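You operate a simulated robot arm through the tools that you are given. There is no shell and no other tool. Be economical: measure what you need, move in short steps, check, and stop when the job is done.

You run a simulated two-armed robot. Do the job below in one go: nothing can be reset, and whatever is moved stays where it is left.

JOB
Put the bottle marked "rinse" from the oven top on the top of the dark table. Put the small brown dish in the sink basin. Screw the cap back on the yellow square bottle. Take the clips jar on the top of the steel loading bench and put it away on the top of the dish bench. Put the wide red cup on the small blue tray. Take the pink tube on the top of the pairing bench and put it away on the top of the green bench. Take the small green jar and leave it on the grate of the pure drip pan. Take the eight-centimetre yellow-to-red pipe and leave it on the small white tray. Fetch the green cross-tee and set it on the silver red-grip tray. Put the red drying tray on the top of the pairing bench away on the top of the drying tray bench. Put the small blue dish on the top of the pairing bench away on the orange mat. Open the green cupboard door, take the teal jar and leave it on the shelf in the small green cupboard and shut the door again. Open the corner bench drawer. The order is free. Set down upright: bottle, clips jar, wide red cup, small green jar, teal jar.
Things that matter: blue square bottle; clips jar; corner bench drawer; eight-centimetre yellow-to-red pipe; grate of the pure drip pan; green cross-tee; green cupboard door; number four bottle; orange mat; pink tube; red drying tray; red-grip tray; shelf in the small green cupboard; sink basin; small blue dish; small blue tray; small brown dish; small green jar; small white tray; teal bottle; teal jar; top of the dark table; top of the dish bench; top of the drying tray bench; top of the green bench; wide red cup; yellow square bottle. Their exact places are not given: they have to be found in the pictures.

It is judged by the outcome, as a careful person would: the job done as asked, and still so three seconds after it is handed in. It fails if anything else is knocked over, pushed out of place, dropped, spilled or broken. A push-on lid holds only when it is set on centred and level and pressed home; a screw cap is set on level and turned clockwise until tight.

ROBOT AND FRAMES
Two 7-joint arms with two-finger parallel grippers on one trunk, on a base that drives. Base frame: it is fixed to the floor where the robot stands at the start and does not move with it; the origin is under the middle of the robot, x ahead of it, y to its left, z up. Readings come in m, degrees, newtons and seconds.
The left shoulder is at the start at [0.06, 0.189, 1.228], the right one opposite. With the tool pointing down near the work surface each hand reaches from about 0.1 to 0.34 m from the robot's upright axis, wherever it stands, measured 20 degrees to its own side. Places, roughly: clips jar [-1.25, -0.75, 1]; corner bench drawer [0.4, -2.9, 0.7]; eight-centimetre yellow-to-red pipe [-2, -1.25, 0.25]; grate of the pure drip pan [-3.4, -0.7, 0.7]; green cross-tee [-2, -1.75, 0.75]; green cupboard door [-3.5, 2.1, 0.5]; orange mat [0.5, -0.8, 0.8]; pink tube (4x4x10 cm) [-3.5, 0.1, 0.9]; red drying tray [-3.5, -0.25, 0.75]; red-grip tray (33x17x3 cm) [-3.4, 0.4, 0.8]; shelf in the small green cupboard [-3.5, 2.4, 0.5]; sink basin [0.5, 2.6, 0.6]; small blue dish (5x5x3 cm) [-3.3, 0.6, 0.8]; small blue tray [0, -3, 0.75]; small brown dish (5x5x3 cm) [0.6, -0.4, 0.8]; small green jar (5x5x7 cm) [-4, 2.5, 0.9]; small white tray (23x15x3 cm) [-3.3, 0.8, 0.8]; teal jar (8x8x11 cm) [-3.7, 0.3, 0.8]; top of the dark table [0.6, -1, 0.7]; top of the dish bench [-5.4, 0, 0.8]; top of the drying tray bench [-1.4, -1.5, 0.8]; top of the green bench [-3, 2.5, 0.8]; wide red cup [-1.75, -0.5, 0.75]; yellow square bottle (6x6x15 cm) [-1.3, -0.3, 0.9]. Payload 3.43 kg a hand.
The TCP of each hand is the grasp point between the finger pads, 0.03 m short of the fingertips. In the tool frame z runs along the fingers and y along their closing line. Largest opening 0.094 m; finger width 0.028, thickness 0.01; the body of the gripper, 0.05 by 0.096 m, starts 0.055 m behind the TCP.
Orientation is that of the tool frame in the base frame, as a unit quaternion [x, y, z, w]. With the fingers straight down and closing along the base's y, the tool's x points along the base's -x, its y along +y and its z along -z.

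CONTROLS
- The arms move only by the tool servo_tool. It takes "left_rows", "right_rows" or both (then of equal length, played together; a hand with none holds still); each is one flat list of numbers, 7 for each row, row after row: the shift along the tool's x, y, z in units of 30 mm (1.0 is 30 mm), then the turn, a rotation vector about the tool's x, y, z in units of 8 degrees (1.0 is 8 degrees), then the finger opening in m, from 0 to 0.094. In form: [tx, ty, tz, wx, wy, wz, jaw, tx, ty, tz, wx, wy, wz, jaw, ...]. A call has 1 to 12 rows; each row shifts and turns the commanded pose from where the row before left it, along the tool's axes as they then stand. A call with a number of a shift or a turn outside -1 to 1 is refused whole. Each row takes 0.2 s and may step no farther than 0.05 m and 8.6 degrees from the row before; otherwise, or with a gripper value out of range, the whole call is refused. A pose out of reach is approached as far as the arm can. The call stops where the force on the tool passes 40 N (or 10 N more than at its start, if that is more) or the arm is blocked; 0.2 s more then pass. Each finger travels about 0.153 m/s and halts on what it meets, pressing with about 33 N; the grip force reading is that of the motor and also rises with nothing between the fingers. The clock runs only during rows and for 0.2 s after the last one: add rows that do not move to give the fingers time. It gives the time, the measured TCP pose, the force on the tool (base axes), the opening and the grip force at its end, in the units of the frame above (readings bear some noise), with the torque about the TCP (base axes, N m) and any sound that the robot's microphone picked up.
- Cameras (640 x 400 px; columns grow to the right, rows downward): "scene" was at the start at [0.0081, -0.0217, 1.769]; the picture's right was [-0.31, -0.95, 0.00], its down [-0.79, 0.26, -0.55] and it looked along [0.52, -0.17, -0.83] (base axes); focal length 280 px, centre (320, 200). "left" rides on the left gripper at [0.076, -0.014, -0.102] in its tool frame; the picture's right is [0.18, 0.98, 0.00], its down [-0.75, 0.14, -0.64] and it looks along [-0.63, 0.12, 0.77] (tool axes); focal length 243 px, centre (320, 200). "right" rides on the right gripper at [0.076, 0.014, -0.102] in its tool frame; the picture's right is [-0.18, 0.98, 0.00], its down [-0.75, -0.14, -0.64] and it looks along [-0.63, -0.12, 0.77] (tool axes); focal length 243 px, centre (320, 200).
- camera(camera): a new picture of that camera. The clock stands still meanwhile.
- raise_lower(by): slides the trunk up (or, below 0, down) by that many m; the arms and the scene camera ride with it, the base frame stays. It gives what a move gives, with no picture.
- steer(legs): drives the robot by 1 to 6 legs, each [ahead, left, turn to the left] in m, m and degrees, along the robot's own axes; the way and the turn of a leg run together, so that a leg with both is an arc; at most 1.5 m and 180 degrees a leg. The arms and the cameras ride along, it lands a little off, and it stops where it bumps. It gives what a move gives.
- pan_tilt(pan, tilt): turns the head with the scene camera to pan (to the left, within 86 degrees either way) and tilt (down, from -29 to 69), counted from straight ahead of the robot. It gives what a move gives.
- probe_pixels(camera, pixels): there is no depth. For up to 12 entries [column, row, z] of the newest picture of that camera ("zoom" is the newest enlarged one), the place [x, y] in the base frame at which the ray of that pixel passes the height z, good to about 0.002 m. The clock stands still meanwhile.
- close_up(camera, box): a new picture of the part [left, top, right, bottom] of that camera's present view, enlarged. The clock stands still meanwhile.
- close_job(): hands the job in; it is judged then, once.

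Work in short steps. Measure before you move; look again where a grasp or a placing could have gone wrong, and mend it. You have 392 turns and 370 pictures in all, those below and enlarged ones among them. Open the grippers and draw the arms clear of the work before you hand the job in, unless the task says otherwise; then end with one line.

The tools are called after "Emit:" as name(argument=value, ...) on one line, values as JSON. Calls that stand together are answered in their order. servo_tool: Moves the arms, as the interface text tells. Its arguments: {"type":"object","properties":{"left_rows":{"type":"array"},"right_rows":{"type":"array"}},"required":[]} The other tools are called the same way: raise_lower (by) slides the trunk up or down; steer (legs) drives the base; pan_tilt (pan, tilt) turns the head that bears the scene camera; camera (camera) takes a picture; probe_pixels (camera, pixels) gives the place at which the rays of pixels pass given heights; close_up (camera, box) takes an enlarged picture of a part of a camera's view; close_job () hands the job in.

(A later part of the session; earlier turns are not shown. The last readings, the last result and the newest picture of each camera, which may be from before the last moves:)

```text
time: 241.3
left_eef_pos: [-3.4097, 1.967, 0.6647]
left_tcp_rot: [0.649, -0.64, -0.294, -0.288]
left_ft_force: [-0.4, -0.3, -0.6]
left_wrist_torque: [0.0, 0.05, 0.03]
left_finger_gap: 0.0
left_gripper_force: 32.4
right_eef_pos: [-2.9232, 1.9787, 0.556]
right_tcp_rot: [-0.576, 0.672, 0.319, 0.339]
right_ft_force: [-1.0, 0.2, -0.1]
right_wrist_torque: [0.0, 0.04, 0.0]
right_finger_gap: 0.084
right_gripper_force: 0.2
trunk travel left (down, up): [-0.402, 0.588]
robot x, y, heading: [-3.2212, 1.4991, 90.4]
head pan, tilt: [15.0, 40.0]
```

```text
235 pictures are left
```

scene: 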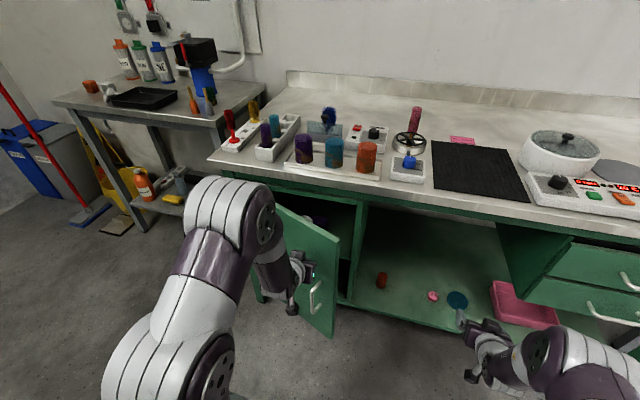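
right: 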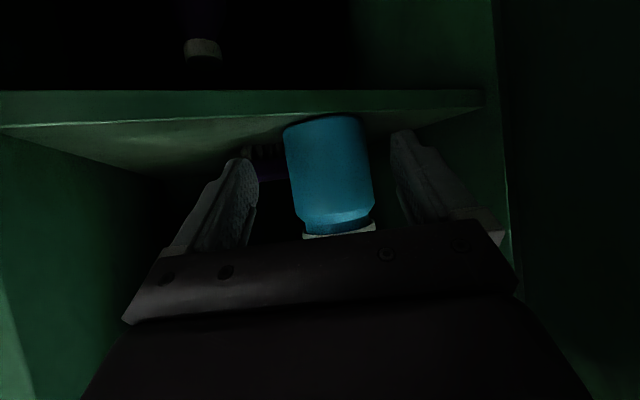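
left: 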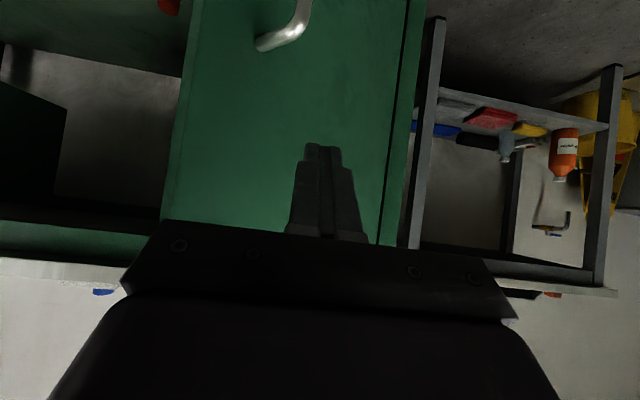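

The door follows. I push the rest of the way.

Emit:
servo_tool(left_rows=[-0.512, -0.37, 0.589, 0, 0, 0, 0.0, -0.512, -0.37, 0.589, 0, 0, 0, 0.0, -0.558, -0.22, 0.642, 0, 0, 0, 0.0, -0.558, -0.22, 0.642, 0, 0, 0, 0.0, -0.5, -0.1, 0.57, 0, 0, 0, 0.0, -0.3, 0, 0.34, 0, 0, 0, 0.0, -0.2, 0, 0.23, 0, 0, 0, 0.0])

Emit:
camera(camera="scene")

```text
time: 243.1
left_eef_pos: [-3.3736, 2.1024, 0.6614]
left_tcp_rot: [0.652, -0.641, -0.29, -0.283]
left_ft_force: [1.7, -21.4, 9.5]
left_wrist_torque: [0.06, -0.09, -0.06]
left_finger_gap: 0.0
left_gripper_force: 32.8
right_eef_pos: [-2.9234, 1.9758, 0.5561]
right_tcp_rot: [-0.576, 0.671, 0.319, 0.34]
right_ft_force: [-0.3, 0.2, -0.3]
right_wrist_torque: [0.01, -0.02, -0.03]
right_finger_gap: 0.0841
right_gripper_force: 0.0
trunk travel left (down, up): [-0.402, 0.588]
robot x, y, heading: [-3.2133, 1.495, 90.2]
head pan, tilt: [15.0, 40.0]
stopped in row 7 (left hand): the force on the tool passed its limit (the readings are from after the stop); the commanded pose is now the measured one
```

```text
234 pictures are left
```

scene: 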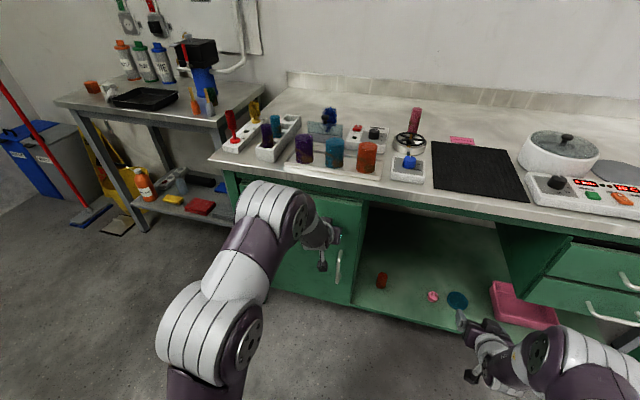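

The door is shut. I retract, raise the trunk, and go for the small green jar at the pump bench.

Emit:
servo_tool(left_rows=[0.656, 0, -0.755, 0, 0, 0, 0.02, 0.656, 0, -0.755, 0, 0, 0, 0.05, 0.656, 0, -0.755, 0, 0, 0, 0.08, 0.656, 0, -0.755, 0, 0, 0, 0.09, 0.656, 0, -0.755, 0, 0, 0, 0.09, 0.656, 0, -0.755, 0, 0, 0, 0.09, 0.656, 0, -0.755, 0, 0, 0, 0.09])

Emit:
raise_lower(by=0.4)

Emit:
steer(legs=[[0, 0.6, 0]])

Emit:
pan_tilt(pan=10, tilt=40)

Emit:
camera(camera="scene")

Emit:
camera(camera="left")

```text
time: 244.7
left_eef_pos: [-3.3695, 1.8953, 0.6637]
left_tcp_rot: [0.651, -0.641, -0.29, -0.284]
left_ft_force: [0.5, 0.1, 0.5]
left_wrist_torque: [0.0, -0.02, 0.01]
left_finger_gap: 0.0899
left_gripper_force: 0.1
right_eef_pos: [-2.9223, 1.9761, 0.5557]
right_tcp_rot: [-0.576, 0.673, 0.317, 0.339]
right_ft_force: [0.5, 0.4, 0.1]
right_wrist_torque: [0.02, -0.01, 0.03]
right_finger_gap: 0.084
right_gripper_force: 0.0
trunk travel left (down, up): [-0.402, 0.588]
robot x, y, heading: [-3.2149, 1.4972, 90.3]
head pan, tilt: [15.0, 40.0]
```

```text
time: 248.5
left_eef_pos: [-3.3701, 1.8974, 1.0635]
left_tcp_rot: [0.652, -0.641, -0.29, -0.283]
left_ft_force: [0.6, 0.3, -0.2]
left_wrist_torque: [-0.03, 0.02, 0.04]
left_finger_gap: 0.0897
left_gripper_force: 0.1
right_eef_pos: [-2.9224, 1.9759, 0.9565]
right_tcp_rot: [-0.576, 0.672, 0.318, 0.339]
right_ft_force: [0.1, 0.5, 0.5]
right_wrist_torque: [0.02, 0.0, 0.0]
right_finger_gap: 0.0839
right_gripper_force: 0.1
trunk travel left (down, up): [-0.802, 0.188]
robot x, y, heading: [-3.217, 1.4936, 90.3]
head pan, tilt: [15.0, 40.0]
```

```text
time: 251.8
left_eef_pos: [-3.9622, 1.8935, 1.065]
left_tcp_rot: [0.653, -0.64, -0.29, -0.282]
left_ft_force: [0.8, 0.5, 0.6]
left_wrist_torque: [0.01, 0.0, -0.03]
left_finger_gap: 0.09
left_gripper_force: 0.1
right_eef_pos: [-3.5153, 1.9726, 0.9549]
right_tcp_rot: [-0.577, 0.671, 0.319, 0.338]
right_ft_force: [0.3, 0.1, -0.1]
right_wrist_torque: [-0.03, 0.03, -0.01]
right_finger_gap: 0.0842
right_gripper_force: 0.0
trunk travel left (down, up): [-0.802, 0.188]
robot x, y, heading: [-3.8106, 1.4899, 90.3]
head pan, tilt: [15.0, 40.0]
```

```text
time: 252.5
left_eef_pos: [-3.9629, 1.8914, 1.063]
left_tcp_rot: [0.653, -0.64, -0.29, -0.283]
left_ft_force: [-1.1, 0.0, 0.5]
left_wrist_torque: [-0.01, 0.01, -0.01]
left_finger_gap: 0.09
left_gripper_force: 0.0
right_eef_pos: [-3.5151, 1.9737, 0.9552]
right_tcp_rot: [-0.577, 0.672, 0.318, 0.339]
right_ft_force: [0.4, 0.4, -0.4]
right_wrist_torque: [0.0, 0.02, 0.01]
right_finger_gap: 0.0839
right_gripper_force: 0.1
trunk travel left (down, up): [-0.802, 0.188]
robot x, y, heading: [-3.8118, 1.4929, 90.5]
head pan, tilt: [10.0, 40.0]
```

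```text
233 pictures are left
```

scene: 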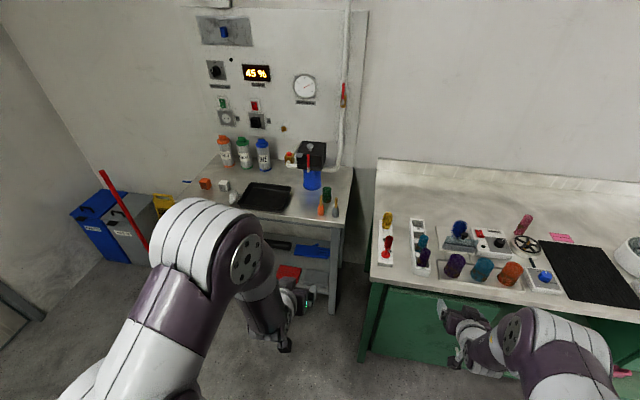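

```text
232 pictures are left
```

left: 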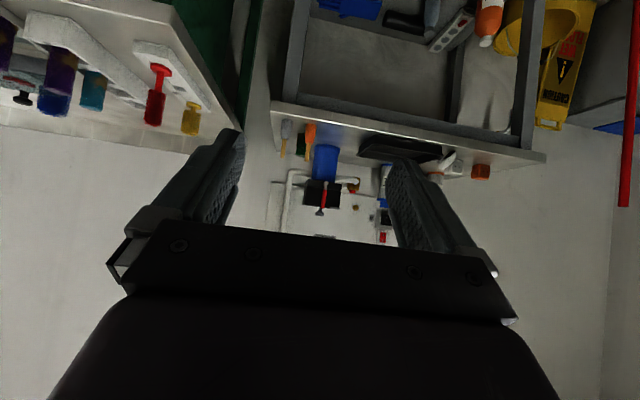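

Emit:
close_up(camera="scene", box=[230, 130, 370, 240])

Emit:
close_up(camera="left", box=[250, 90, 400, 200])

```text
3.64 times, centred on (300, 185) of scene
```

zoom: 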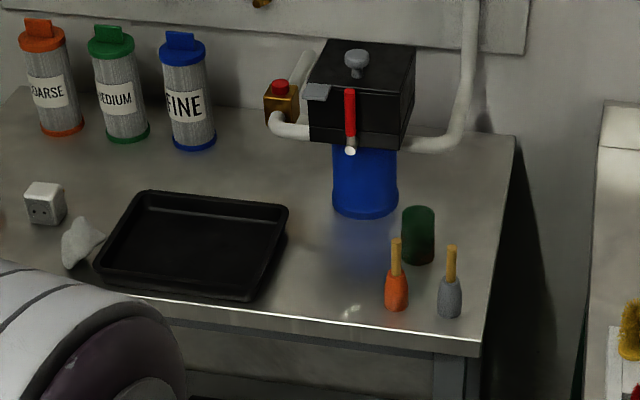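

```text
3.64 times, centred on (325, 145) of left
```

zoom: 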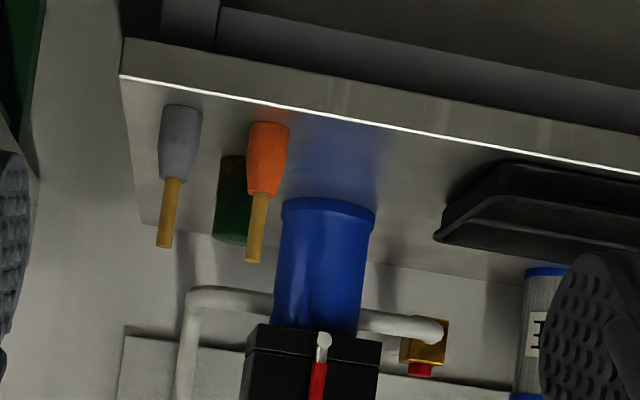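

Emit:
probe_pixels(camera="scene", pixels=[[343.4, 225, 0.8], [343.4, 225, 0.85], [343.4, 225, 0.9], [326.9, 203, 0.8], [326.9, 203, 0.85], [326.9, 203, 0.9], [326.9, 188.5, 0.9], [326.9, 188.5, 0.95], [320.9, 215, 0.85], [335.6, 218, 0.85]])

Emit:
probe_pixels(camera="left", pixels=[[270.6, 110.7, 0.8], [270.6, 110.7, 0.85], [270.6, 110.7, 0.9], [301, 133.5, 0.85], [301, 133.5, 0.8], [300.3, 153, 0.9], [300.3, 153, 0.95]])

```text
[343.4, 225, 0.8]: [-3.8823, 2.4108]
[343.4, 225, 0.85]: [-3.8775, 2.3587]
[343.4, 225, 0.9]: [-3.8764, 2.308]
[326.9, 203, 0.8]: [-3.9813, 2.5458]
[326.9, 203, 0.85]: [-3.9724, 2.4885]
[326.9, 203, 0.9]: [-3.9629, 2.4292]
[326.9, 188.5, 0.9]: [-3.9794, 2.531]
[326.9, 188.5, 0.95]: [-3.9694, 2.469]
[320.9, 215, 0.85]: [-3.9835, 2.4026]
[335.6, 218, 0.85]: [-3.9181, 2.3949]
```

```text
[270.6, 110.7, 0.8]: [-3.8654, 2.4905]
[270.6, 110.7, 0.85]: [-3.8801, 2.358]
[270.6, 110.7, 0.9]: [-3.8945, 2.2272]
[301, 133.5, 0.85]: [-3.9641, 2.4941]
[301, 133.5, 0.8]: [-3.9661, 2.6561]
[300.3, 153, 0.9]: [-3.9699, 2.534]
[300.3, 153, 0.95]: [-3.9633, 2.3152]
```

Table z≈0.85; jar ≈ (−3.970, 2.515). The pump's black box overhangs nearby, so I triangulate its corner, and the brush tops.

Emit:
probe_pixels(camera="scene", pixels=[[321.7, 171.3, 0.95], [321.7, 171.3, 1.0], [321.7, 171.3, 1.05], [326, 161, 1.0], [326, 161, 1.05], [320.9, 195.5, 0.93], [320.9, 195.5, 0.96], [336, 197, 0.93]])

Emit:
probe_pixels(camera="left", pixels=[[306, 187, 0.95], [306, 187, 1.0], [306, 187, 1.02], [306, 187, 1.05], [307, 160, 0.93], [307, 160, 0.96], [282.7, 156, 0.93]])

```text
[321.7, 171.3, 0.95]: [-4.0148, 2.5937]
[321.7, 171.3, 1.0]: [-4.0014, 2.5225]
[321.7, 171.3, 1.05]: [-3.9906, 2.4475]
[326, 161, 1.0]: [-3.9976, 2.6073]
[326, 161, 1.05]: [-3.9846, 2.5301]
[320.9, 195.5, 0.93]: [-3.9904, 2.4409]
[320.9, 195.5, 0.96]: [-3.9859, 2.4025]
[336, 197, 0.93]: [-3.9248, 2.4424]
```

```text
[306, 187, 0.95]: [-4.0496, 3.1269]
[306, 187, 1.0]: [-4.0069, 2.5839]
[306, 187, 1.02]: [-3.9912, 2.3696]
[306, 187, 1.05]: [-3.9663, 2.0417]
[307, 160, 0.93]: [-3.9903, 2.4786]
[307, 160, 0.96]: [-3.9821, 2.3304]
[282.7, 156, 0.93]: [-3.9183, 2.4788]
```

Emit:
probe_pixels(camera="scene", pixels=[[370, 277, 0.845], [376, 160, 0.845], [358, 352, 0.1], [388, 212, 0.95], [190, 190, 0.85]])

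```text
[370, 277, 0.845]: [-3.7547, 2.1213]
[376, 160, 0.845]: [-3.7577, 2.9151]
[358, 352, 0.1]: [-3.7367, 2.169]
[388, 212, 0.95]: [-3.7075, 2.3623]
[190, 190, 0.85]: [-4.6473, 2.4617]
```

Green bench's left end is x≈−3.755. I un-tilt both hands (left to ~16°, right to vertical and tucked) before moving in.

Emit:
servo_tool(left_rows=[0, 0, -0.3, 0, 1, 0, 0.065, 0, 0, -0.3, 0, 1, 0, 0.065, 0, 0, -0.3, 0, 1, 0, 0.065, 0, 0, -0.3, 0, 1, 0, 0.065, 0, 0, 0, 0, 0, 0, 0.065, 0, 0, 0, 0, 0, 0, 0.065, 0, 0, 0, 0, 0, 0, 0.065, 0, 0, 0, 0, 0, 0, 0.065], right_rows=[0, 0, -0.8, 0, 1, 0, 0.084, 0, 0, -0.8, 0, 1, 0, 0.084, 0, 0, -0.8, 0, 1, 0, 0.084, 0, 0, -0.8, 0, 1, 0, 0.084, 0.3, 0, -0.8, 0, 1, 0, 0.084, 0.6, 0, -0.5, 0, 1, 0, 0.084, 0.8, 0, -0.3, 0, 1, 0, 0.084, 0.8, 0, 0, 0, 0, 0, 0.084])

Emit:
steer(legs=[[0.25, 0.17, 0]])

Emit:
camera(camera="scene")

Emit:
camera(camera="left")

```text
time: 254.3
left_eef_pos: [-3.9676, 1.8768, 1.0863]
left_tcp_rot: [0.7, -0.684, -0.155, -0.135]
left_ft_force: [-0.2, -0.5, -0.1]
left_wrist_torque: [-0.02, 0.03, 0.02]
left_finger_gap: 0.065
left_gripper_force: 0.0
left hand out of reach, approached as far as the arm can: row 4
right_eef_pos: [-3.537, 1.8443, 1.0476]
right_tcp_rot: [-0.66, 0.749, 0.062, 0.015]
right_ft_force: [-0.7, 1.1, 0.6]
right_wrist_torque: [0.04, 0.02, -0.04]
right_finger_gap: 0.0842
right_gripper_force: 0.1
right hand out of reach, approached as far as the arm can: row 5, 6
trunk travel left (down, up): [-0.802, 0.188]
robot x, y, heading: [-3.8095, 1.4946, 90.2]
head pan, tilt: [10.0, 40.0]
```

```text
time: 256.4
left_eef_pos: [-4.14, 2.1259, 1.0874]
left_tcp_rot: [0.7, -0.684, -0.155, -0.133]
left_ft_force: [0.4, 0.3, -0.1]
left_wrist_torque: [-0.01, -0.02, 0.02]
left_finger_gap: 0.065
left_gripper_force: 0.1
right_eef_pos: [-3.7094, 2.0938, 1.0483]
right_tcp_rot: [-0.659, 0.749, 0.062, 0.016]
right_ft_force: [0.1, 0.4, -1.1]
right_wrist_torque: [-0.02, 0.01, 0.02]
right_finger_gap: 0.0839
right_gripper_force: 0.1
trunk travel left (down, up): [-0.802, 0.188]
robot x, y, heading: [-3.9854, 1.7405, 90.4]
head pan, tilt: [10.0, 40.0]
```

```text
229 pictures are left
```

scene: 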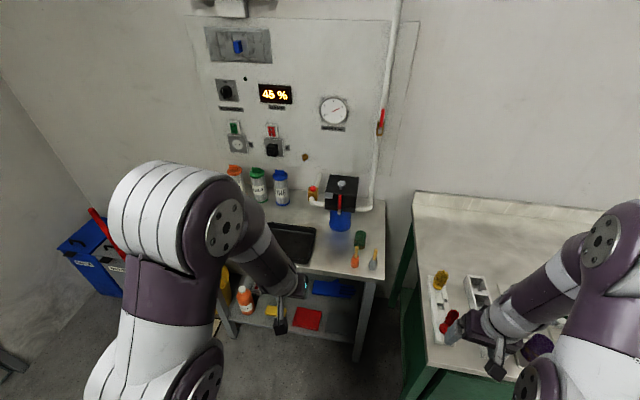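

```text
228 pictures are left
```

left: 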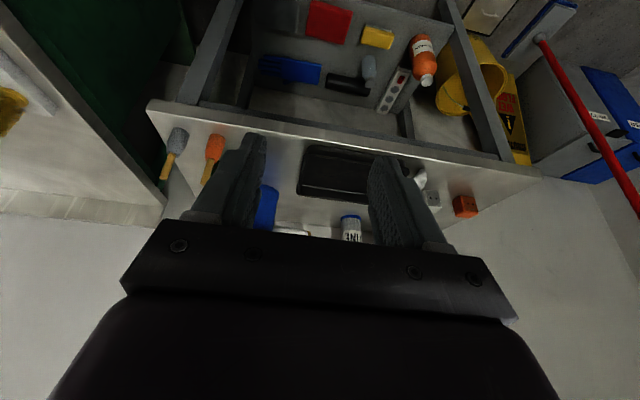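

Emit:
steer(legs=[[0.28, 0, 0]])

Emit:
servo_tool(left_rows=[0, -0.9, 0, 0, 0, 0, 0.065, 0, -0.9, 0, 0, 0, 0, 0.065, 0, -0.9, 0, 0, 0, 0, 0.065, 0, -0.9, 0, 0, 0, 0, 0.065, 0, -0.9, 0, 0, 0, 0, 0.065, 0, -0.9, 0, 0, 0, 0, 0.065, 0, 0, 0, 0, 0, 0, 0.065])

Emit:
camera(camera="scene")

Emit:
camera(camera="left")

```text
time: 258.3
left_eef_pos: [-4.1403, 2.4031, 1.0877]
left_tcp_rot: [0.699, -0.685, -0.155, -0.134]
left_ft_force: [1.0, 0.2, -0.7]
left_wrist_torque: [-0.04, -0.01, 0.01]
left_finger_gap: 0.0646
left_gripper_force: 0.1
right_eef_pos: [-3.7115, 2.3683, 1.0471]
right_tcp_rot: [-0.66, 0.749, 0.063, 0.016]
right_ft_force: [-0.4, -0.3, 0.4]
right_wrist_torque: [0.02, -0.02, -0.02]
right_finger_gap: 0.0841
right_gripper_force: 0.0
trunk travel left (down, up): [-0.802, 0.188]
robot x, y, heading: [-3.9833, 2.014, 90.1]
head pan, tilt: [10.0, 40.0]
```

```text
time: 259.9
left_eef_pos: [-3.979, 2.4053, 1.0844]
left_tcp_rot: [0.698, -0.686, -0.154, -0.135]
left_ft_force: [0.1, 0.7, 0.0]
left_wrist_torque: [0.0, 0.01, 0.02]
left_finger_gap: 0.0651
left_gripper_force: 0.1
right_eef_pos: [-3.7113, 2.3686, 1.0474]
right_tcp_rot: [-0.659, 0.749, 0.063, 0.016]
right_ft_force: [-0.4, -0.6, -0.1]
right_wrist_torque: [0.0, -0.01, -0.04]
right_finger_gap: 0.0842
right_gripper_force: 0.0
trunk travel left (down, up): [-0.802, 0.188]
robot x, y, heading: [-3.9869, 2.0179, 89.9]
head pan, tilt: [10.0, 40.0]
```

```text
227 pictures are left
```

scene: 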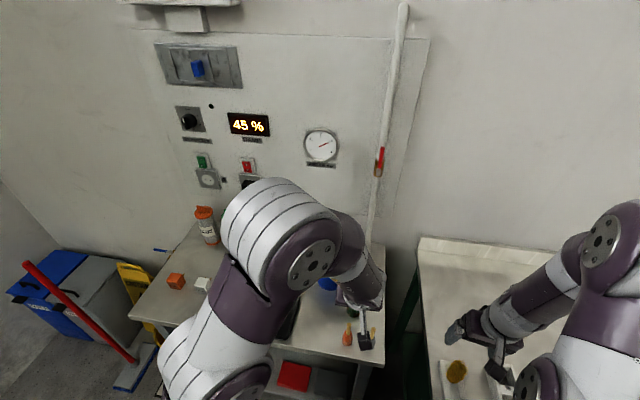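

```text
226 pictures are left
```

left: 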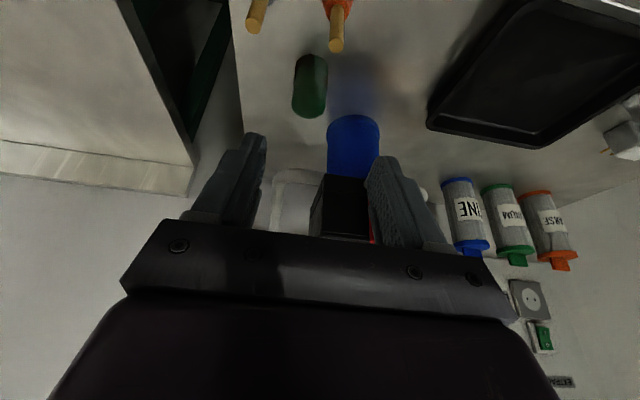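

Emit:
close_up(camera="left", box=[230, 0, 400, 240])

Emit:
probe_pixels(camera="left", pixels=[[308, 103, 0.92], [308, 115, 0.92], [313, 55, 0.85], [337, 45, 0.94], [255, 28, 0.94], [318, 232, 1.0], [330, 178, 1.0], [355, 118, 0.93]])

```text
1.67 times, centred on (315, 120) of left
```

zoom: 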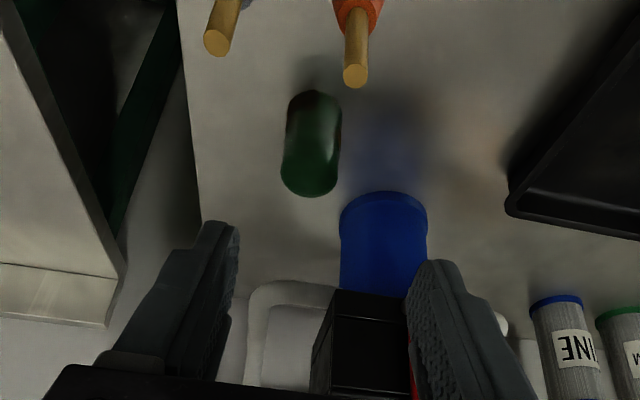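

```text
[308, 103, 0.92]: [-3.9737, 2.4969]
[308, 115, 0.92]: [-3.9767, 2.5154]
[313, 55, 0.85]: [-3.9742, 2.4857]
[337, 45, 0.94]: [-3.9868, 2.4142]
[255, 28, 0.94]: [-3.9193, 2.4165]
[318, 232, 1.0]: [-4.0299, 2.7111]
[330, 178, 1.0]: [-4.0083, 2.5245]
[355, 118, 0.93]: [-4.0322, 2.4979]
```

Jar axis ≈ (−3.974, 2.508). I go ahead 4.5 cm, then down to z≈0.95, staying clear of the box and brushes.

Emit:
servo_tool(left_rows=[-0.687, -0.08, 0.3, 0, 0, 0, 0.065, -0.687, -0.08, 0.3, 0, 0, 0, 0.065, 0.358, 0, 0.815, 0, 0, 0, 0.065, 0.358, 0, 0.815, 0, 0, 0, 0.065, 0.358, 0, 0.815, 0, 0, 0, 0.065, 0.358, 0, 0.815, 0, 0, 0, 0.065, 0.358, 0, 0.815, 0, 0, 0, 0.065, 0, 0, 0, 0, 0, 0, 0.065])

Emit:
camera(camera="left")

Emit:
close_up(camera="scene", box=[270, 240, 420, 390])

```text
time: 261.7
left_eef_pos: [-3.9787, 2.4512, 0.9486]
left_tcp_rot: [0.698, -0.686, -0.155, -0.135]
left_ft_force: [0.2, 0.8, 0.0]
left_wrist_torque: [0.01, 0.01, 0.01]
left_finger_gap: 0.065
left_gripper_force: 0.0
right_eef_pos: [-3.7111, 2.3691, 1.0484]
right_tcp_rot: [-0.659, 0.749, 0.063, 0.017]
right_ft_force: [-0.1, -0.1, 0.0]
right_wrist_torque: [0.01, -0.01, 0.03]
right_finger_gap: 0.0843
right_gripper_force: 0.1
trunk travel left (down, up): [-0.802, 0.188]
robot x, y, heading: [-3.9824, 2.0152, 90.0]
head pan, tilt: [10.0, 40.0]
```

```text
224 pictures are left
```

left: 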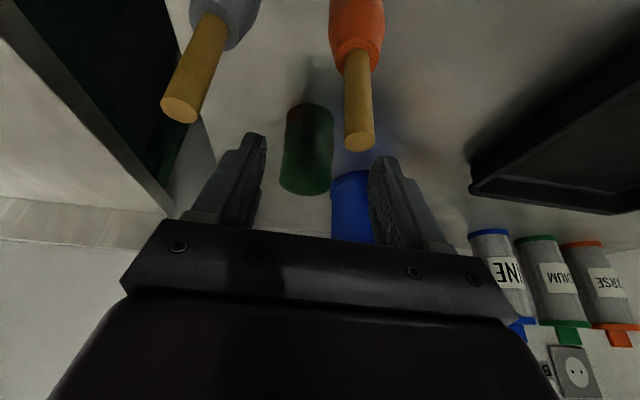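

```text
2.67 times, centred on (345, 315) of scene
```

zoom: 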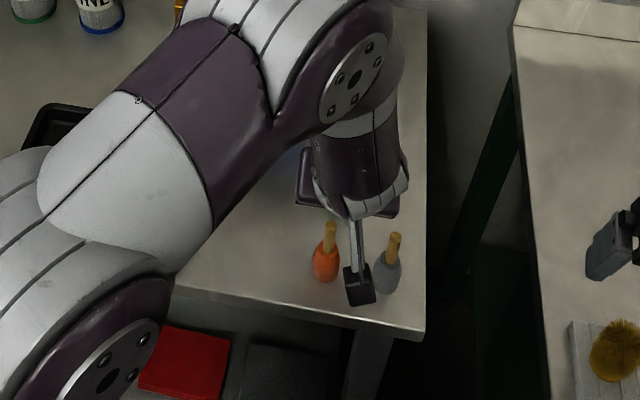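

The camera pad passes between the two brushes. I move ahead 5.5 cm and down 4.4 cm to the jar.

Emit:
servo_tool(left_rows=[-0.362, -0.07, 0.694, 0, 0, 0, 0.065, -0.362, -0.07, 0.694, 0, 0, 0, 0.065, -0.362, -0.07, 0.694, 0, 0, 0, 0.065, 0, 0, 0, 0, 0, 0, 0.065])

Emit:
camera(camera="left")

Emit:
close_up(camera="scene", box=[270, 240, 420, 390])

```text
time: 262.7
left_eef_pos: [-3.9746, 2.5085, 0.9069]
left_tcp_rot: [0.699, -0.685, -0.155, -0.134]
left_ft_force: [-0.1, 0.0, -0.4]
left_wrist_torque: [0.01, 0.05, 0.01]
left_finger_gap: 0.065
left_gripper_force: 0.0
right_eef_pos: [-3.7117, 2.3683, 1.049]
right_tcp_rot: [-0.658, 0.75, 0.062, 0.017]
right_ft_force: [0.6, -0.7, 1.4]
right_wrist_torque: [0.01, -0.02, 0.01]
right_finger_gap: 0.0836
right_gripper_force: 0.2
trunk travel left (down, up): [-0.802, 0.188]
robot x, y, heading: [-3.987, 2.0186, 90.3]
head pan, tilt: [10.0, 40.0]
```

```text
222 pictures are left
```

left: 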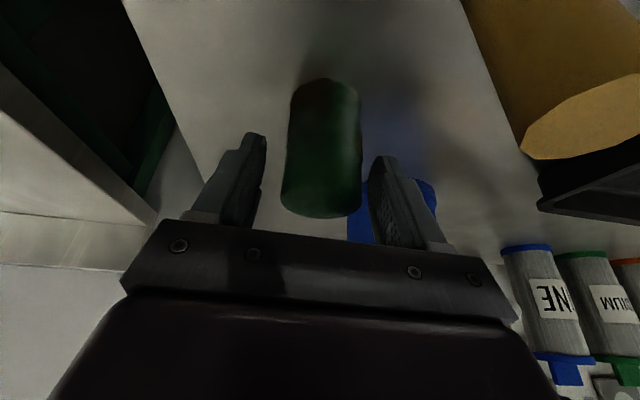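

```text
2.67 times, centred on (345, 315) of scene
```

zoom: 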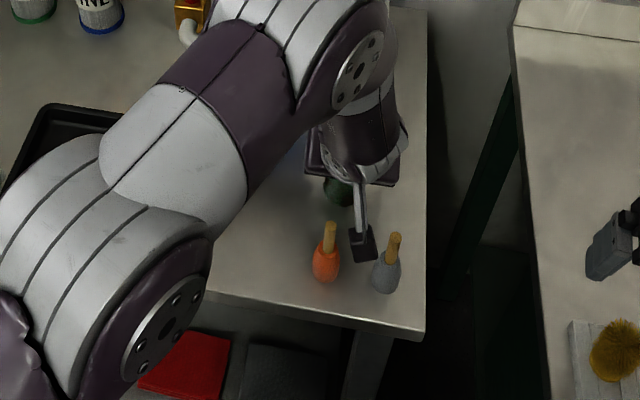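

The jar is between the fingers. I close and lift 12 cm, drawing slightly back.

Emit:
servo_tool(left_rows=[0, 0, 0, 0, 0, 0, 0.03, 0, 0, 0, 0, 0, 0, 0.02, 0, 0, 0, 0, 0, 0, 0.02, 0, 0, 0, 0, 0, 0, 0.02, -0.2, 0, -0.46, 0, 0, 0, 0.02, -0.3, 0, -0.69, 0, 0, 0, 0.02, 0.3, 0, -0.9, 0, 0, 0, 0.02, 0.3, 0, -0.9, 0, 0, 0, 0.02, 0.3, 0, -0.9, 0, 0, 0, 0.02, 0.3, 0, -0.9, 0, 0, 0, 0.02])

Emit:
camera(camera="left")

Emit:
close_up(camera="scene", box=[200, 190, 420, 390])

```text
time: 264.9
left_eef_pos: [-3.9711, 2.4281, 1.027]
left_tcp_rot: [0.699, -0.685, -0.155, -0.135]
left_ft_force: [-0.1, 0.7, 0.4]
left_wrist_torque: [-0.02, -0.01, -0.03]
left_finger_gap: 0.0428
left_gripper_force: 33.1
right_eef_pos: [-3.7111, 2.3679, 1.0489]
right_tcp_rot: [-0.659, 0.749, 0.063, 0.017]
right_ft_force: [0.3, -0.8, -0.4]
right_wrist_torque: [0.0, 0.02, -0.01]
right_finger_gap: 0.0839
right_gripper_force: 0.0
trunk travel left (down, up): [-0.802, 0.188]
robot x, y, heading: [-3.983, 2.0161, 89.9]
head pan, tilt: [10.0, 40.0]
```

```text
220 pictures are left
```

left: 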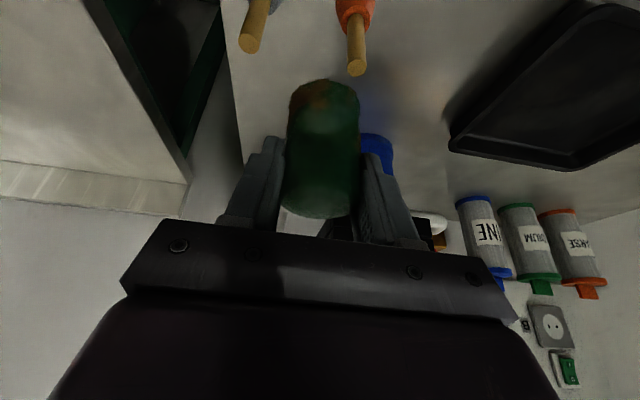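

```text
2.00 times, centred on (310, 290) of scene
```

zoom: 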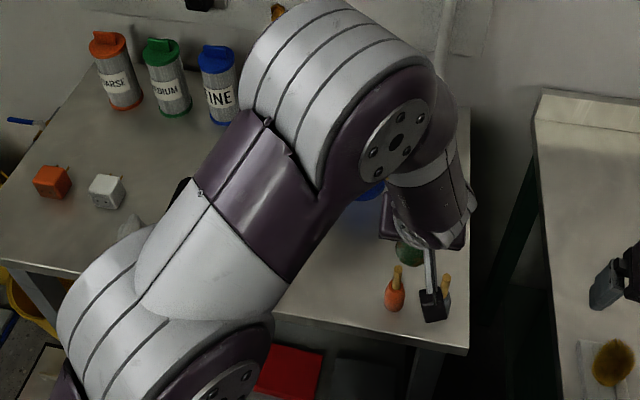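

Jar held. I back out and drive around toward the drip-pan bench.

Emit:
steer(legs=[[-0.62, 0, 0], [0, -1.4, 0], [0, 0, 90], [0, 1.0, 0], [0, 0.7, 0]])

Emit:
pan_tilt(pan=20, tilt=38)

Emit:
camera(camera="scene")

```text
time: 287.1
left_eef_pos: [-3.0445, -0.3072, 1.0266]
left_tcp_rot: [0.979, -0.01, -0.204, 0.01]
left_ft_force: [0.9, 0.2, -0.7]
left_wrist_torque: [0.05, 0.0, -0.02]
left_finger_gap: 0.0424
left_gripper_force: 33.3
right_eef_pos: [-2.9739, -0.0493, 1.0473]
right_tcp_rot: [0.994, -0.084, -0.056, 0.032]
right_ft_force: [-0.1, -0.3, -0.1]
right_wrist_torque: [0.01, 0.02, 0.03]
right_finger_gap: 0.0839
right_gripper_force: 0.1
trunk travel left (down, up): [-0.802, 0.188]
robot x, y, heading: [-2.6287, -0.3377, 178.3]
head pan, tilt: [10.0, 40.0]
```

```text
time: 287.8
left_eef_pos: [-3.0429, -0.3066, 1.0261]
left_tcp_rot: [0.979, -0.011, -0.204, 0.01]
left_ft_force: [-0.1, -0.2, -0.3]
left_wrist_torque: [0.0, 0.0, 0.02]
left_finger_gap: 0.0426
left_gripper_force: 33.4
right_eef_pos: [-2.973, -0.0491, 1.0478]
right_tcp_rot: [0.994, -0.084, -0.056, 0.032]
right_ft_force: [0.8, -0.4, 0.7]
right_wrist_torque: [-0.03, 0.0, -0.01]
right_finger_gap: 0.084
right_gripper_force: 0.1
trunk travel left (down, up): [-0.802, 0.188]
robot x, y, heading: [-2.6345, -0.3368, 178.0]
head pan, tilt: [20.0, 38.0]
```

```text
218 pictures are left
```

scene: 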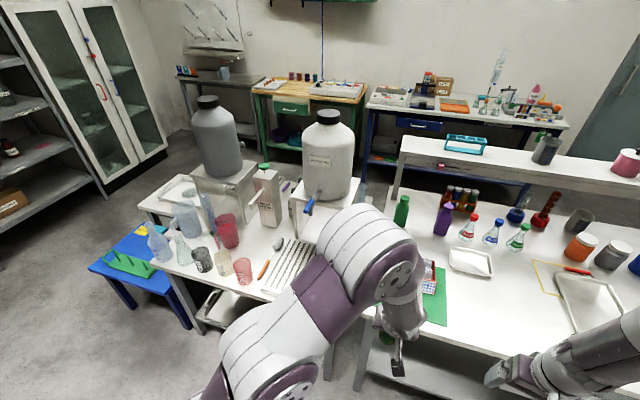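

Emit:
steer(legs=[[0, 0.35, 1.5]])

Emit:
pan_tilt(pan=5, tilt=38)

Emit:
close_up(camera="scene", box=[120, 70, 420, 300])

```text
time: 290.1
left_eef_pos: [-3.0537, -0.6696, 1.0269]
left_tcp_rot: [0.979, 0.002, -0.205, 0.012]
left_ft_force: [0.5, -0.5, -0.3]
left_wrist_torque: [-0.02, -0.01, 0.0]
left_finger_gap: 0.0426
left_gripper_force: 33.0
right_eef_pos: [-2.9874, -0.4114, 1.0481]
right_tcp_rot: [0.995, -0.07, -0.055, 0.032]
right_ft_force: [-0.6, 0.1, 0.1]
right_wrist_torque: [0.0, 0.0, 0.02]
right_finger_gap: 0.0838
right_gripper_force: 0.0
trunk travel left (down, up): [-0.802, 0.188]
robot x, y, heading: [-2.6398, -0.6899, 179.7]
head pan, tilt: [20.0, 38.0]
```

```text
time: 290.9
left_eef_pos: [-3.0526, -0.6713, 1.0266]
left_tcp_rot: [0.979, 0.004, -0.205, 0.013]
left_ft_force: [0.1, -0.6, -1.2]
left_wrist_torque: [0.01, -0.02, 0.01]
left_finger_gap: 0.0426
left_gripper_force: 32.8
right_eef_pos: [-2.9886, -0.412, 1.0485]
right_tcp_rot: [0.995, -0.071, -0.055, 0.032]
right_ft_force: [-1.1, -0.1, -0.3]
right_wrist_torque: [0.0, 0.02, 0.0]
right_finger_gap: 0.084
right_gripper_force: 0.0
trunk travel left (down, up): [-0.802, 0.188]
robot x, y, heading: [-2.6393, -0.6889, 179.4]
head pan, tilt: [5.0, 38.0]
```

```text
1.74 times, centred on (270, 185) of scene
```

zoom: 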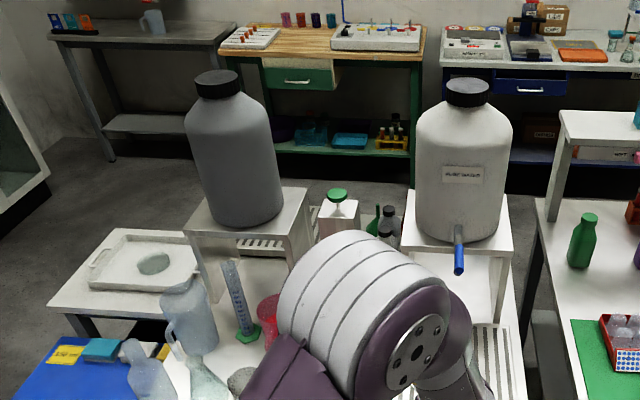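

Emit:
camera(camera="scene")

Emit:
probe_pixels(camera="scene", pixels=[[367, 277, 0.75], [230, 210, 0.75], [349, 220, 0.9], [365, 300, 0.75]])

Emit:
close_up(camera="scene", box=[300, 100, 420, 200])

Emit:
camera(camera="left")

```text
216 pictures are left
```

scene: 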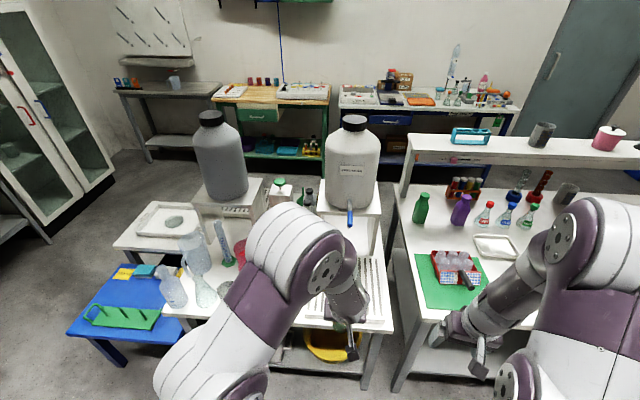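

```text
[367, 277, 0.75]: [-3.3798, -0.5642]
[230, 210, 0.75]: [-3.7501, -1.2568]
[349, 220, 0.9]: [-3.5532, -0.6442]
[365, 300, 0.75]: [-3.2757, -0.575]
```

```text
4.00 times, centred on (360, 150) of scene
```

zoom: 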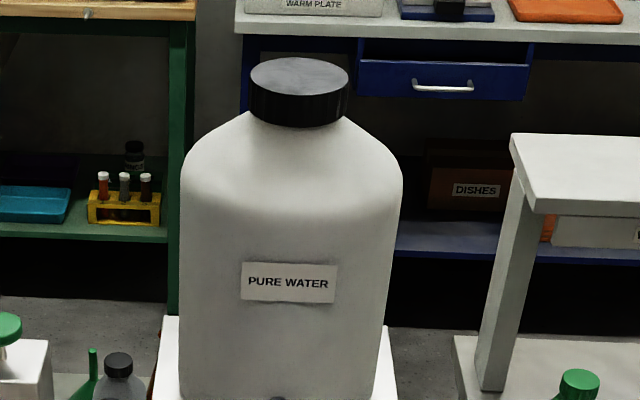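

```text
214 pictures are left
```

left: 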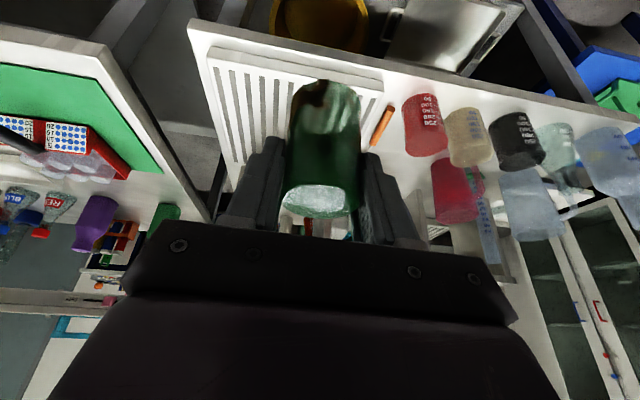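

Emit:
probe_pixels(camera="left", pixels=[[207, 60, 0.7], [207, 60, 0.75], [207, 60, 0.8], [393, 90, 0.7], [393, 90, 0.75], [393, 90, 0.8], [380, 135, 0.78], [240, 150, 0.78]])

Emit:
close_up(camera="scene", box=[280, 230, 420, 350])

```text
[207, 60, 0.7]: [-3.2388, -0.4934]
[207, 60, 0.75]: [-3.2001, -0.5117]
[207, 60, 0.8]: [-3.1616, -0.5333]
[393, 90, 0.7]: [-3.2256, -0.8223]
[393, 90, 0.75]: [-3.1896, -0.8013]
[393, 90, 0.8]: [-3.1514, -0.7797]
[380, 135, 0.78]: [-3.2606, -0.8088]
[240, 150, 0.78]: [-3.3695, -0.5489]
```

```text
3.33 times, centred on (350, 290) of scene
```

zoom: 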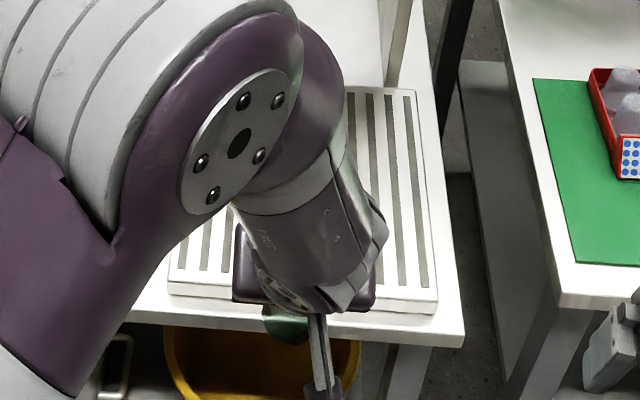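

Emit:
probe_pixels(camera="scene", pixels=[[305, 312, 0.72], [305, 312, 0.75], [305, 312, 0.78], [385, 319, 0.72], [385, 319, 0.75], [385, 319, 0.78], [378.5, 257, 0.75], [378.5, 257, 0.78], [389, 333, 0.72]])

```text
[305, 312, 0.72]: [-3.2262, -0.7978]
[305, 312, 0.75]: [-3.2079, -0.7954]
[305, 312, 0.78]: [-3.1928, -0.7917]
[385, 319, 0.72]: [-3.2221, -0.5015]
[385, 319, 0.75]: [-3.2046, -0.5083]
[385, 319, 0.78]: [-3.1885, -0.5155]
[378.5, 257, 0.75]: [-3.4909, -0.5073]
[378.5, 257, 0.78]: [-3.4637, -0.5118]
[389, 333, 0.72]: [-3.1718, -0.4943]
```

The grate lies x −3.20…−3.49, y −0.51…−0.80, z≈0.745. I drive 22 cm ahead so the jar is over the grate, then lower.

Emit:
steer(legs=[[0.24, -0.02, 0]])

Emit:
servo_tool(left_rows=[0.362, 0, 0.824, 0, 0, 0, 0.02, 0.362, 0, 0.824, 0, 0, 0, 0.02, 0.362, 0, 0.824, 0, 0, 0, 0.02, 0.362, 0, 0.824, 0, 0, 0, 0.02, 0.362, 0, 0.824, 0, 0, 0, 0.02, 0.362, 0, 0.824, 0, 0, 0, 0.02, 0, 0, 0, 0, 0, 0, 0.02])

Emit:
camera(camera="left")

Emit:
camera(camera="scene")

```text
time: 292.6
left_eef_pos: [-3.2944, -0.6473, 1.0273]
left_tcp_rot: [0.979, 0.003, -0.205, 0.013]
left_ft_force: [0.0, 0.5, -0.4]
left_wrist_torque: [0.0, 0.01, 0.01]
left_finger_gap: 0.0425
left_gripper_force: 33.3
right_eef_pos: [-3.2289, -0.3895, 1.0485]
right_tcp_rot: [0.995, -0.071, -0.056, 0.033]
right_ft_force: [0.1, -0.4, 0.0]
right_wrist_torque: [-0.03, -0.04, 0.03]
right_finger_gap: 0.084
right_gripper_force: 0.1
trunk travel left (down, up): [-0.802, 0.188]
robot x, y, heading: [-2.8789, -0.6668, 179.3]
head pan, tilt: [5.0, 38.0]
```

```text
time: 294.2
left_eef_pos: [-3.2922, -0.6515, 0.8648]
left_tcp_rot: [0.979, 0.003, -0.205, 0.013]
left_ft_force: [-0.2, -0.1, -0.4]
left_wrist_torque: [-0.01, -0.01, -0.01]
left_finger_gap: 0.0425
left_gripper_force: 33.5
right_eef_pos: [-3.2295, -0.3889, 1.0478]
right_tcp_rot: [0.995, -0.071, -0.056, 0.033]
right_ft_force: [0.9, -0.2, 0.1]
right_wrist_torque: [-0.03, 0.0, 0.02]
right_finger_gap: 0.084
right_gripper_force: 0.0
trunk travel left (down, up): [-0.802, 0.188]
robot x, y, heading: [-2.8835, -0.6724, 179.6]
head pan, tilt: [5.0, 38.0]
```

```text
212 pictures are left
```

left: 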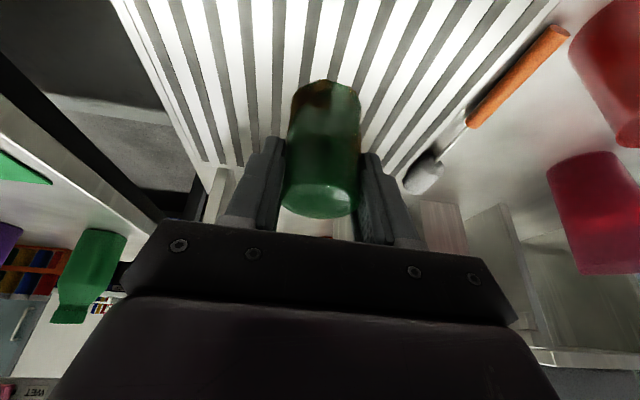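

```text
211 pictures are left
```

scene: 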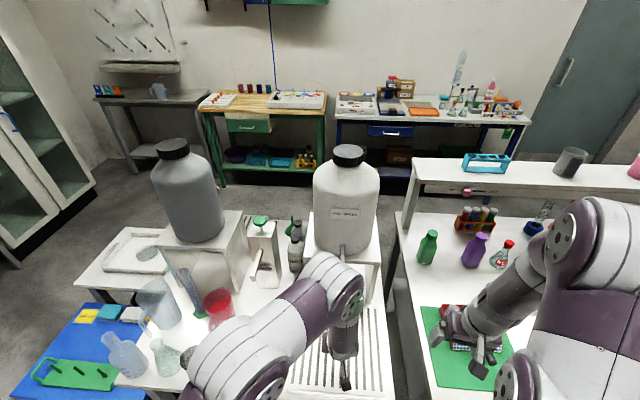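

Over the grate. I lower to contact from TCP 0.865.

Emit:
servo_tool(left_rows=[0.362, 0, 0.824, 0, 0, 0, 0.02, 0.28, 0, 0.64, 0, 0, 0, 0.02, 0.05, 0, 0.11, 0, 0, 0, 0.02, 0.05, 0, 0.11, 0, 0, 0, 0.02, 0.05, 0, 0.11, 0, 0, 0, 0.02, 0.05, 0, 0.11, 0, 0, 0, 0.02])

```text
time: 295.6
left_eef_pos: [-3.293, -0.6536, 0.8]
left_tcp_rot: [0.979, 0.003, -0.204, 0.012]
left_ft_force: [0.4, 0.2, -0.4]
left_wrist_torque: [-0.02, 0.02, 0.02]
left_finger_gap: 0.0425
left_gripper_force: 32.9
right_eef_pos: [-3.2301, -0.3885, 1.0483]
right_tcp_rot: [0.995, -0.071, -0.055, 0.033]
right_ft_force: [-1.0, 0.8, 0.1]
right_wrist_torque: [0.01, 0.04, 0.0]
right_finger_gap: 0.0842
right_gripper_force: 0.1
trunk travel left (down, up): [-0.802, 0.188]
robot x, y, heading: [-2.8798, -0.6659, 179.6]
head pan, tilt: [5.0, 38.0]
```

Emit:
servo_tool(left_rows=[0.035, 0, 0.08, 0, 0, 0, 0.02, 0.035, 0, 0.08, 0, 0, 0, 0.02, 0.035, 0, 0.08, 0, 0, 0, 0.02, 0.035, 0, 0.08, 0, 0, 0, 0.02, 0.035, 0, 0.08, 0, 0, 0, 0.02, 0.035, 0, 0.08, 0, 0, 0, 0.02])

Emit:
camera(camera="left")

```text
time: 297.1
left_eef_pos: [-3.2931, -0.6538, 0.7869]
left_tcp_rot: [0.979, 0.004, -0.205, 0.013]
left_ft_force: [0.0, -0.9, 3.1]
left_wrist_torque: [0.05, -0.01, -0.03]
left_finger_gap: 0.0426
left_gripper_force: 33.1
right_eef_pos: [-3.2297, -0.3895, 1.0496]
right_tcp_rot: [0.995, -0.072, -0.055, 0.032]
right_ft_force: [1.2, 0.3, 0.0]
right_wrist_torque: [0.01, -0.03, 0.0]
right_finger_gap: 0.0842
right_gripper_force: 0.0
trunk travel left (down, up): [-0.802, 0.188]
robot x, y, heading: [-2.8799, -0.6683, 179.6]
head pan, tilt: [5.0, 38.0]
```

```text
210 pictures are left
```

left: 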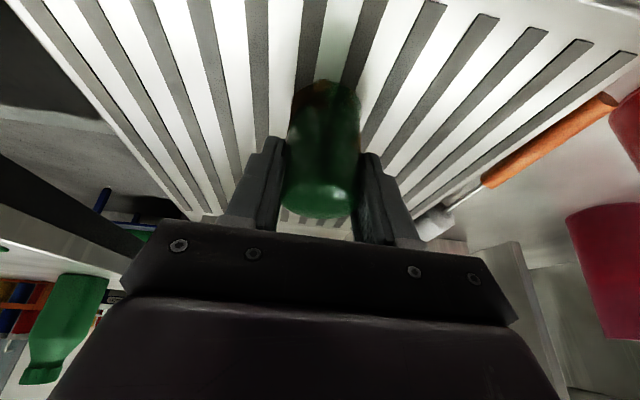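

Contact at 0.787. I release, lift, and check.

Emit:
servo_tool(left_rows=[0, 0, 0, 0, 0, 0, 0.06, 0, 0, 0, 0, 0, 0, 0.065, 0, 0, 0, 0, 0, 0, 0.065, -0.2, 0, -0.46, 0, 0, 0, 0.065, -0.35, 0, -0.8, 0, 0, 0, 0.065, -0.35, 0, -0.8, 0, 0, 0, 0.065, -0.35, 0, -0.8, 0, 0, 0, 0.065, 0, 0, -1, 0, 0, 0, 0.065, 0, 0, -1, 0, 0, 0, 0.065, 0, 0, -1, 0, 0, 0, 0.065])

Emit:
camera(camera="left")

```text
time: 299.2
left_eef_pos: [-3.2561, -0.6492, 0.9627]
left_tcp_rot: [0.979, 0.003, -0.204, 0.013]
left_ft_force: [0.1, 0.0, 0.4]
left_wrist_torque: [0.0, -0.02, -0.02]
left_finger_gap: 0.0651
left_gripper_force: 0.1
right_eef_pos: [-3.2298, -0.3892, 1.0481]
right_tcp_rot: [0.995, -0.072, -0.056, 0.032]
right_ft_force: [-0.4, -0.4, -0.2]
right_wrist_torque: [0.0, 0.0, -0.01]
right_finger_gap: 0.0842
right_gripper_force: 0.0
trunk travel left (down, up): [-0.802, 0.188]
robot x, y, heading: [-2.8831, -0.6682, 179.3]
head pan, tilt: [5.0, 38.0]
```

```text
209 pictures are left
```

left: 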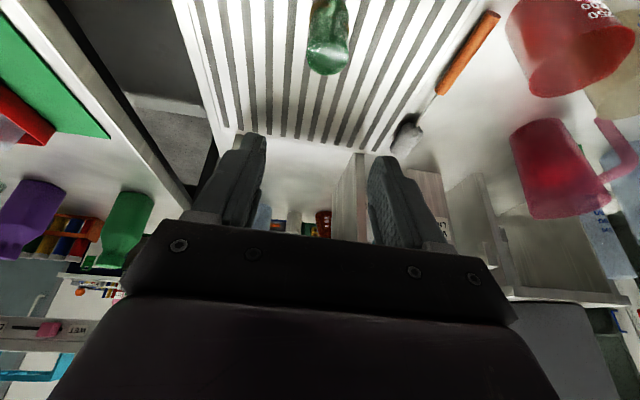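

The green jar stands on the grate. Next the red drying tray, close by on my right; I take a close look.

Emit:
steer(legs=[[-0.1, -0.25, 0]])

Emit:
pan_tilt(pan=-5, tilt=50)

Emit:
camera(camera="scene")

Emit:
camera(camera="right")

```text
time: 301.2
left_eef_pos: [-3.1548, -0.4006, 0.9622]
left_tcp_rot: [0.979, 0.003, -0.203, 0.014]
left_ft_force: [0.5, -0.6, -0.4]
left_wrist_torque: [0.0, 0.0, 0.01]
left_finger_gap: 0.0649
left_gripper_force: 0.1
right_eef_pos: [-3.1264, -0.1399, 1.0483]
right_tcp_rot: [0.995, -0.071, -0.056, 0.033]
right_ft_force: [0.8, -0.4, 0.7]
right_wrist_torque: [0.02, 0.01, -0.01]
right_finger_gap: 0.0841
right_gripper_force: 0.1
trunk travel left (down, up): [-0.802, 0.188]
robot x, y, heading: [-2.7755, -0.4223, 179.4]
head pan, tilt: [5.0, 38.0]
```

```text
time: 301.9
left_eef_pos: [-3.1544, -0.398, 0.9637]
left_tcp_rot: [0.979, 0.002, -0.204, 0.013]
left_ft_force: [-0.2, -0.1, -0.1]
left_wrist_torque: [0.02, 0.02, -0.01]
left_finger_gap: 0.065
left_gripper_force: 0.0
right_eef_pos: [-3.1261, -0.1379, 1.0484]
right_tcp_rot: [0.995, -0.073, -0.056, 0.033]
right_ft_force: [-0.5, 0.2, 0.2]
right_wrist_torque: [0.01, 0.01, 0.0]
right_finger_gap: 0.0842
right_gripper_force: 0.2
trunk travel left (down, up): [-0.802, 0.188]
robot x, y, heading: [-2.7814, -0.4182, 179.3]
head pan, tilt: [-5.0, 50.0]
```

```text
208 pictures are left
```

scene: 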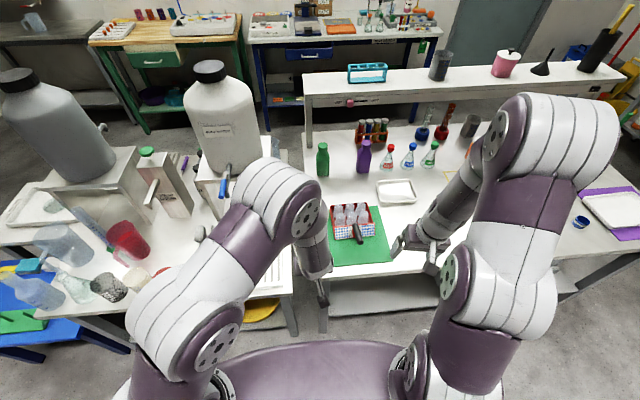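

```text
207 pictures are left
```

right: 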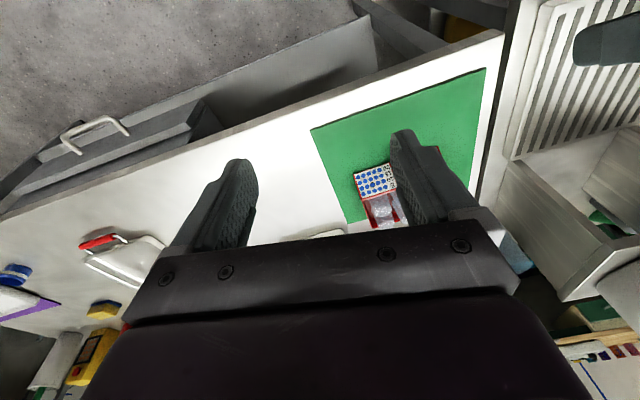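

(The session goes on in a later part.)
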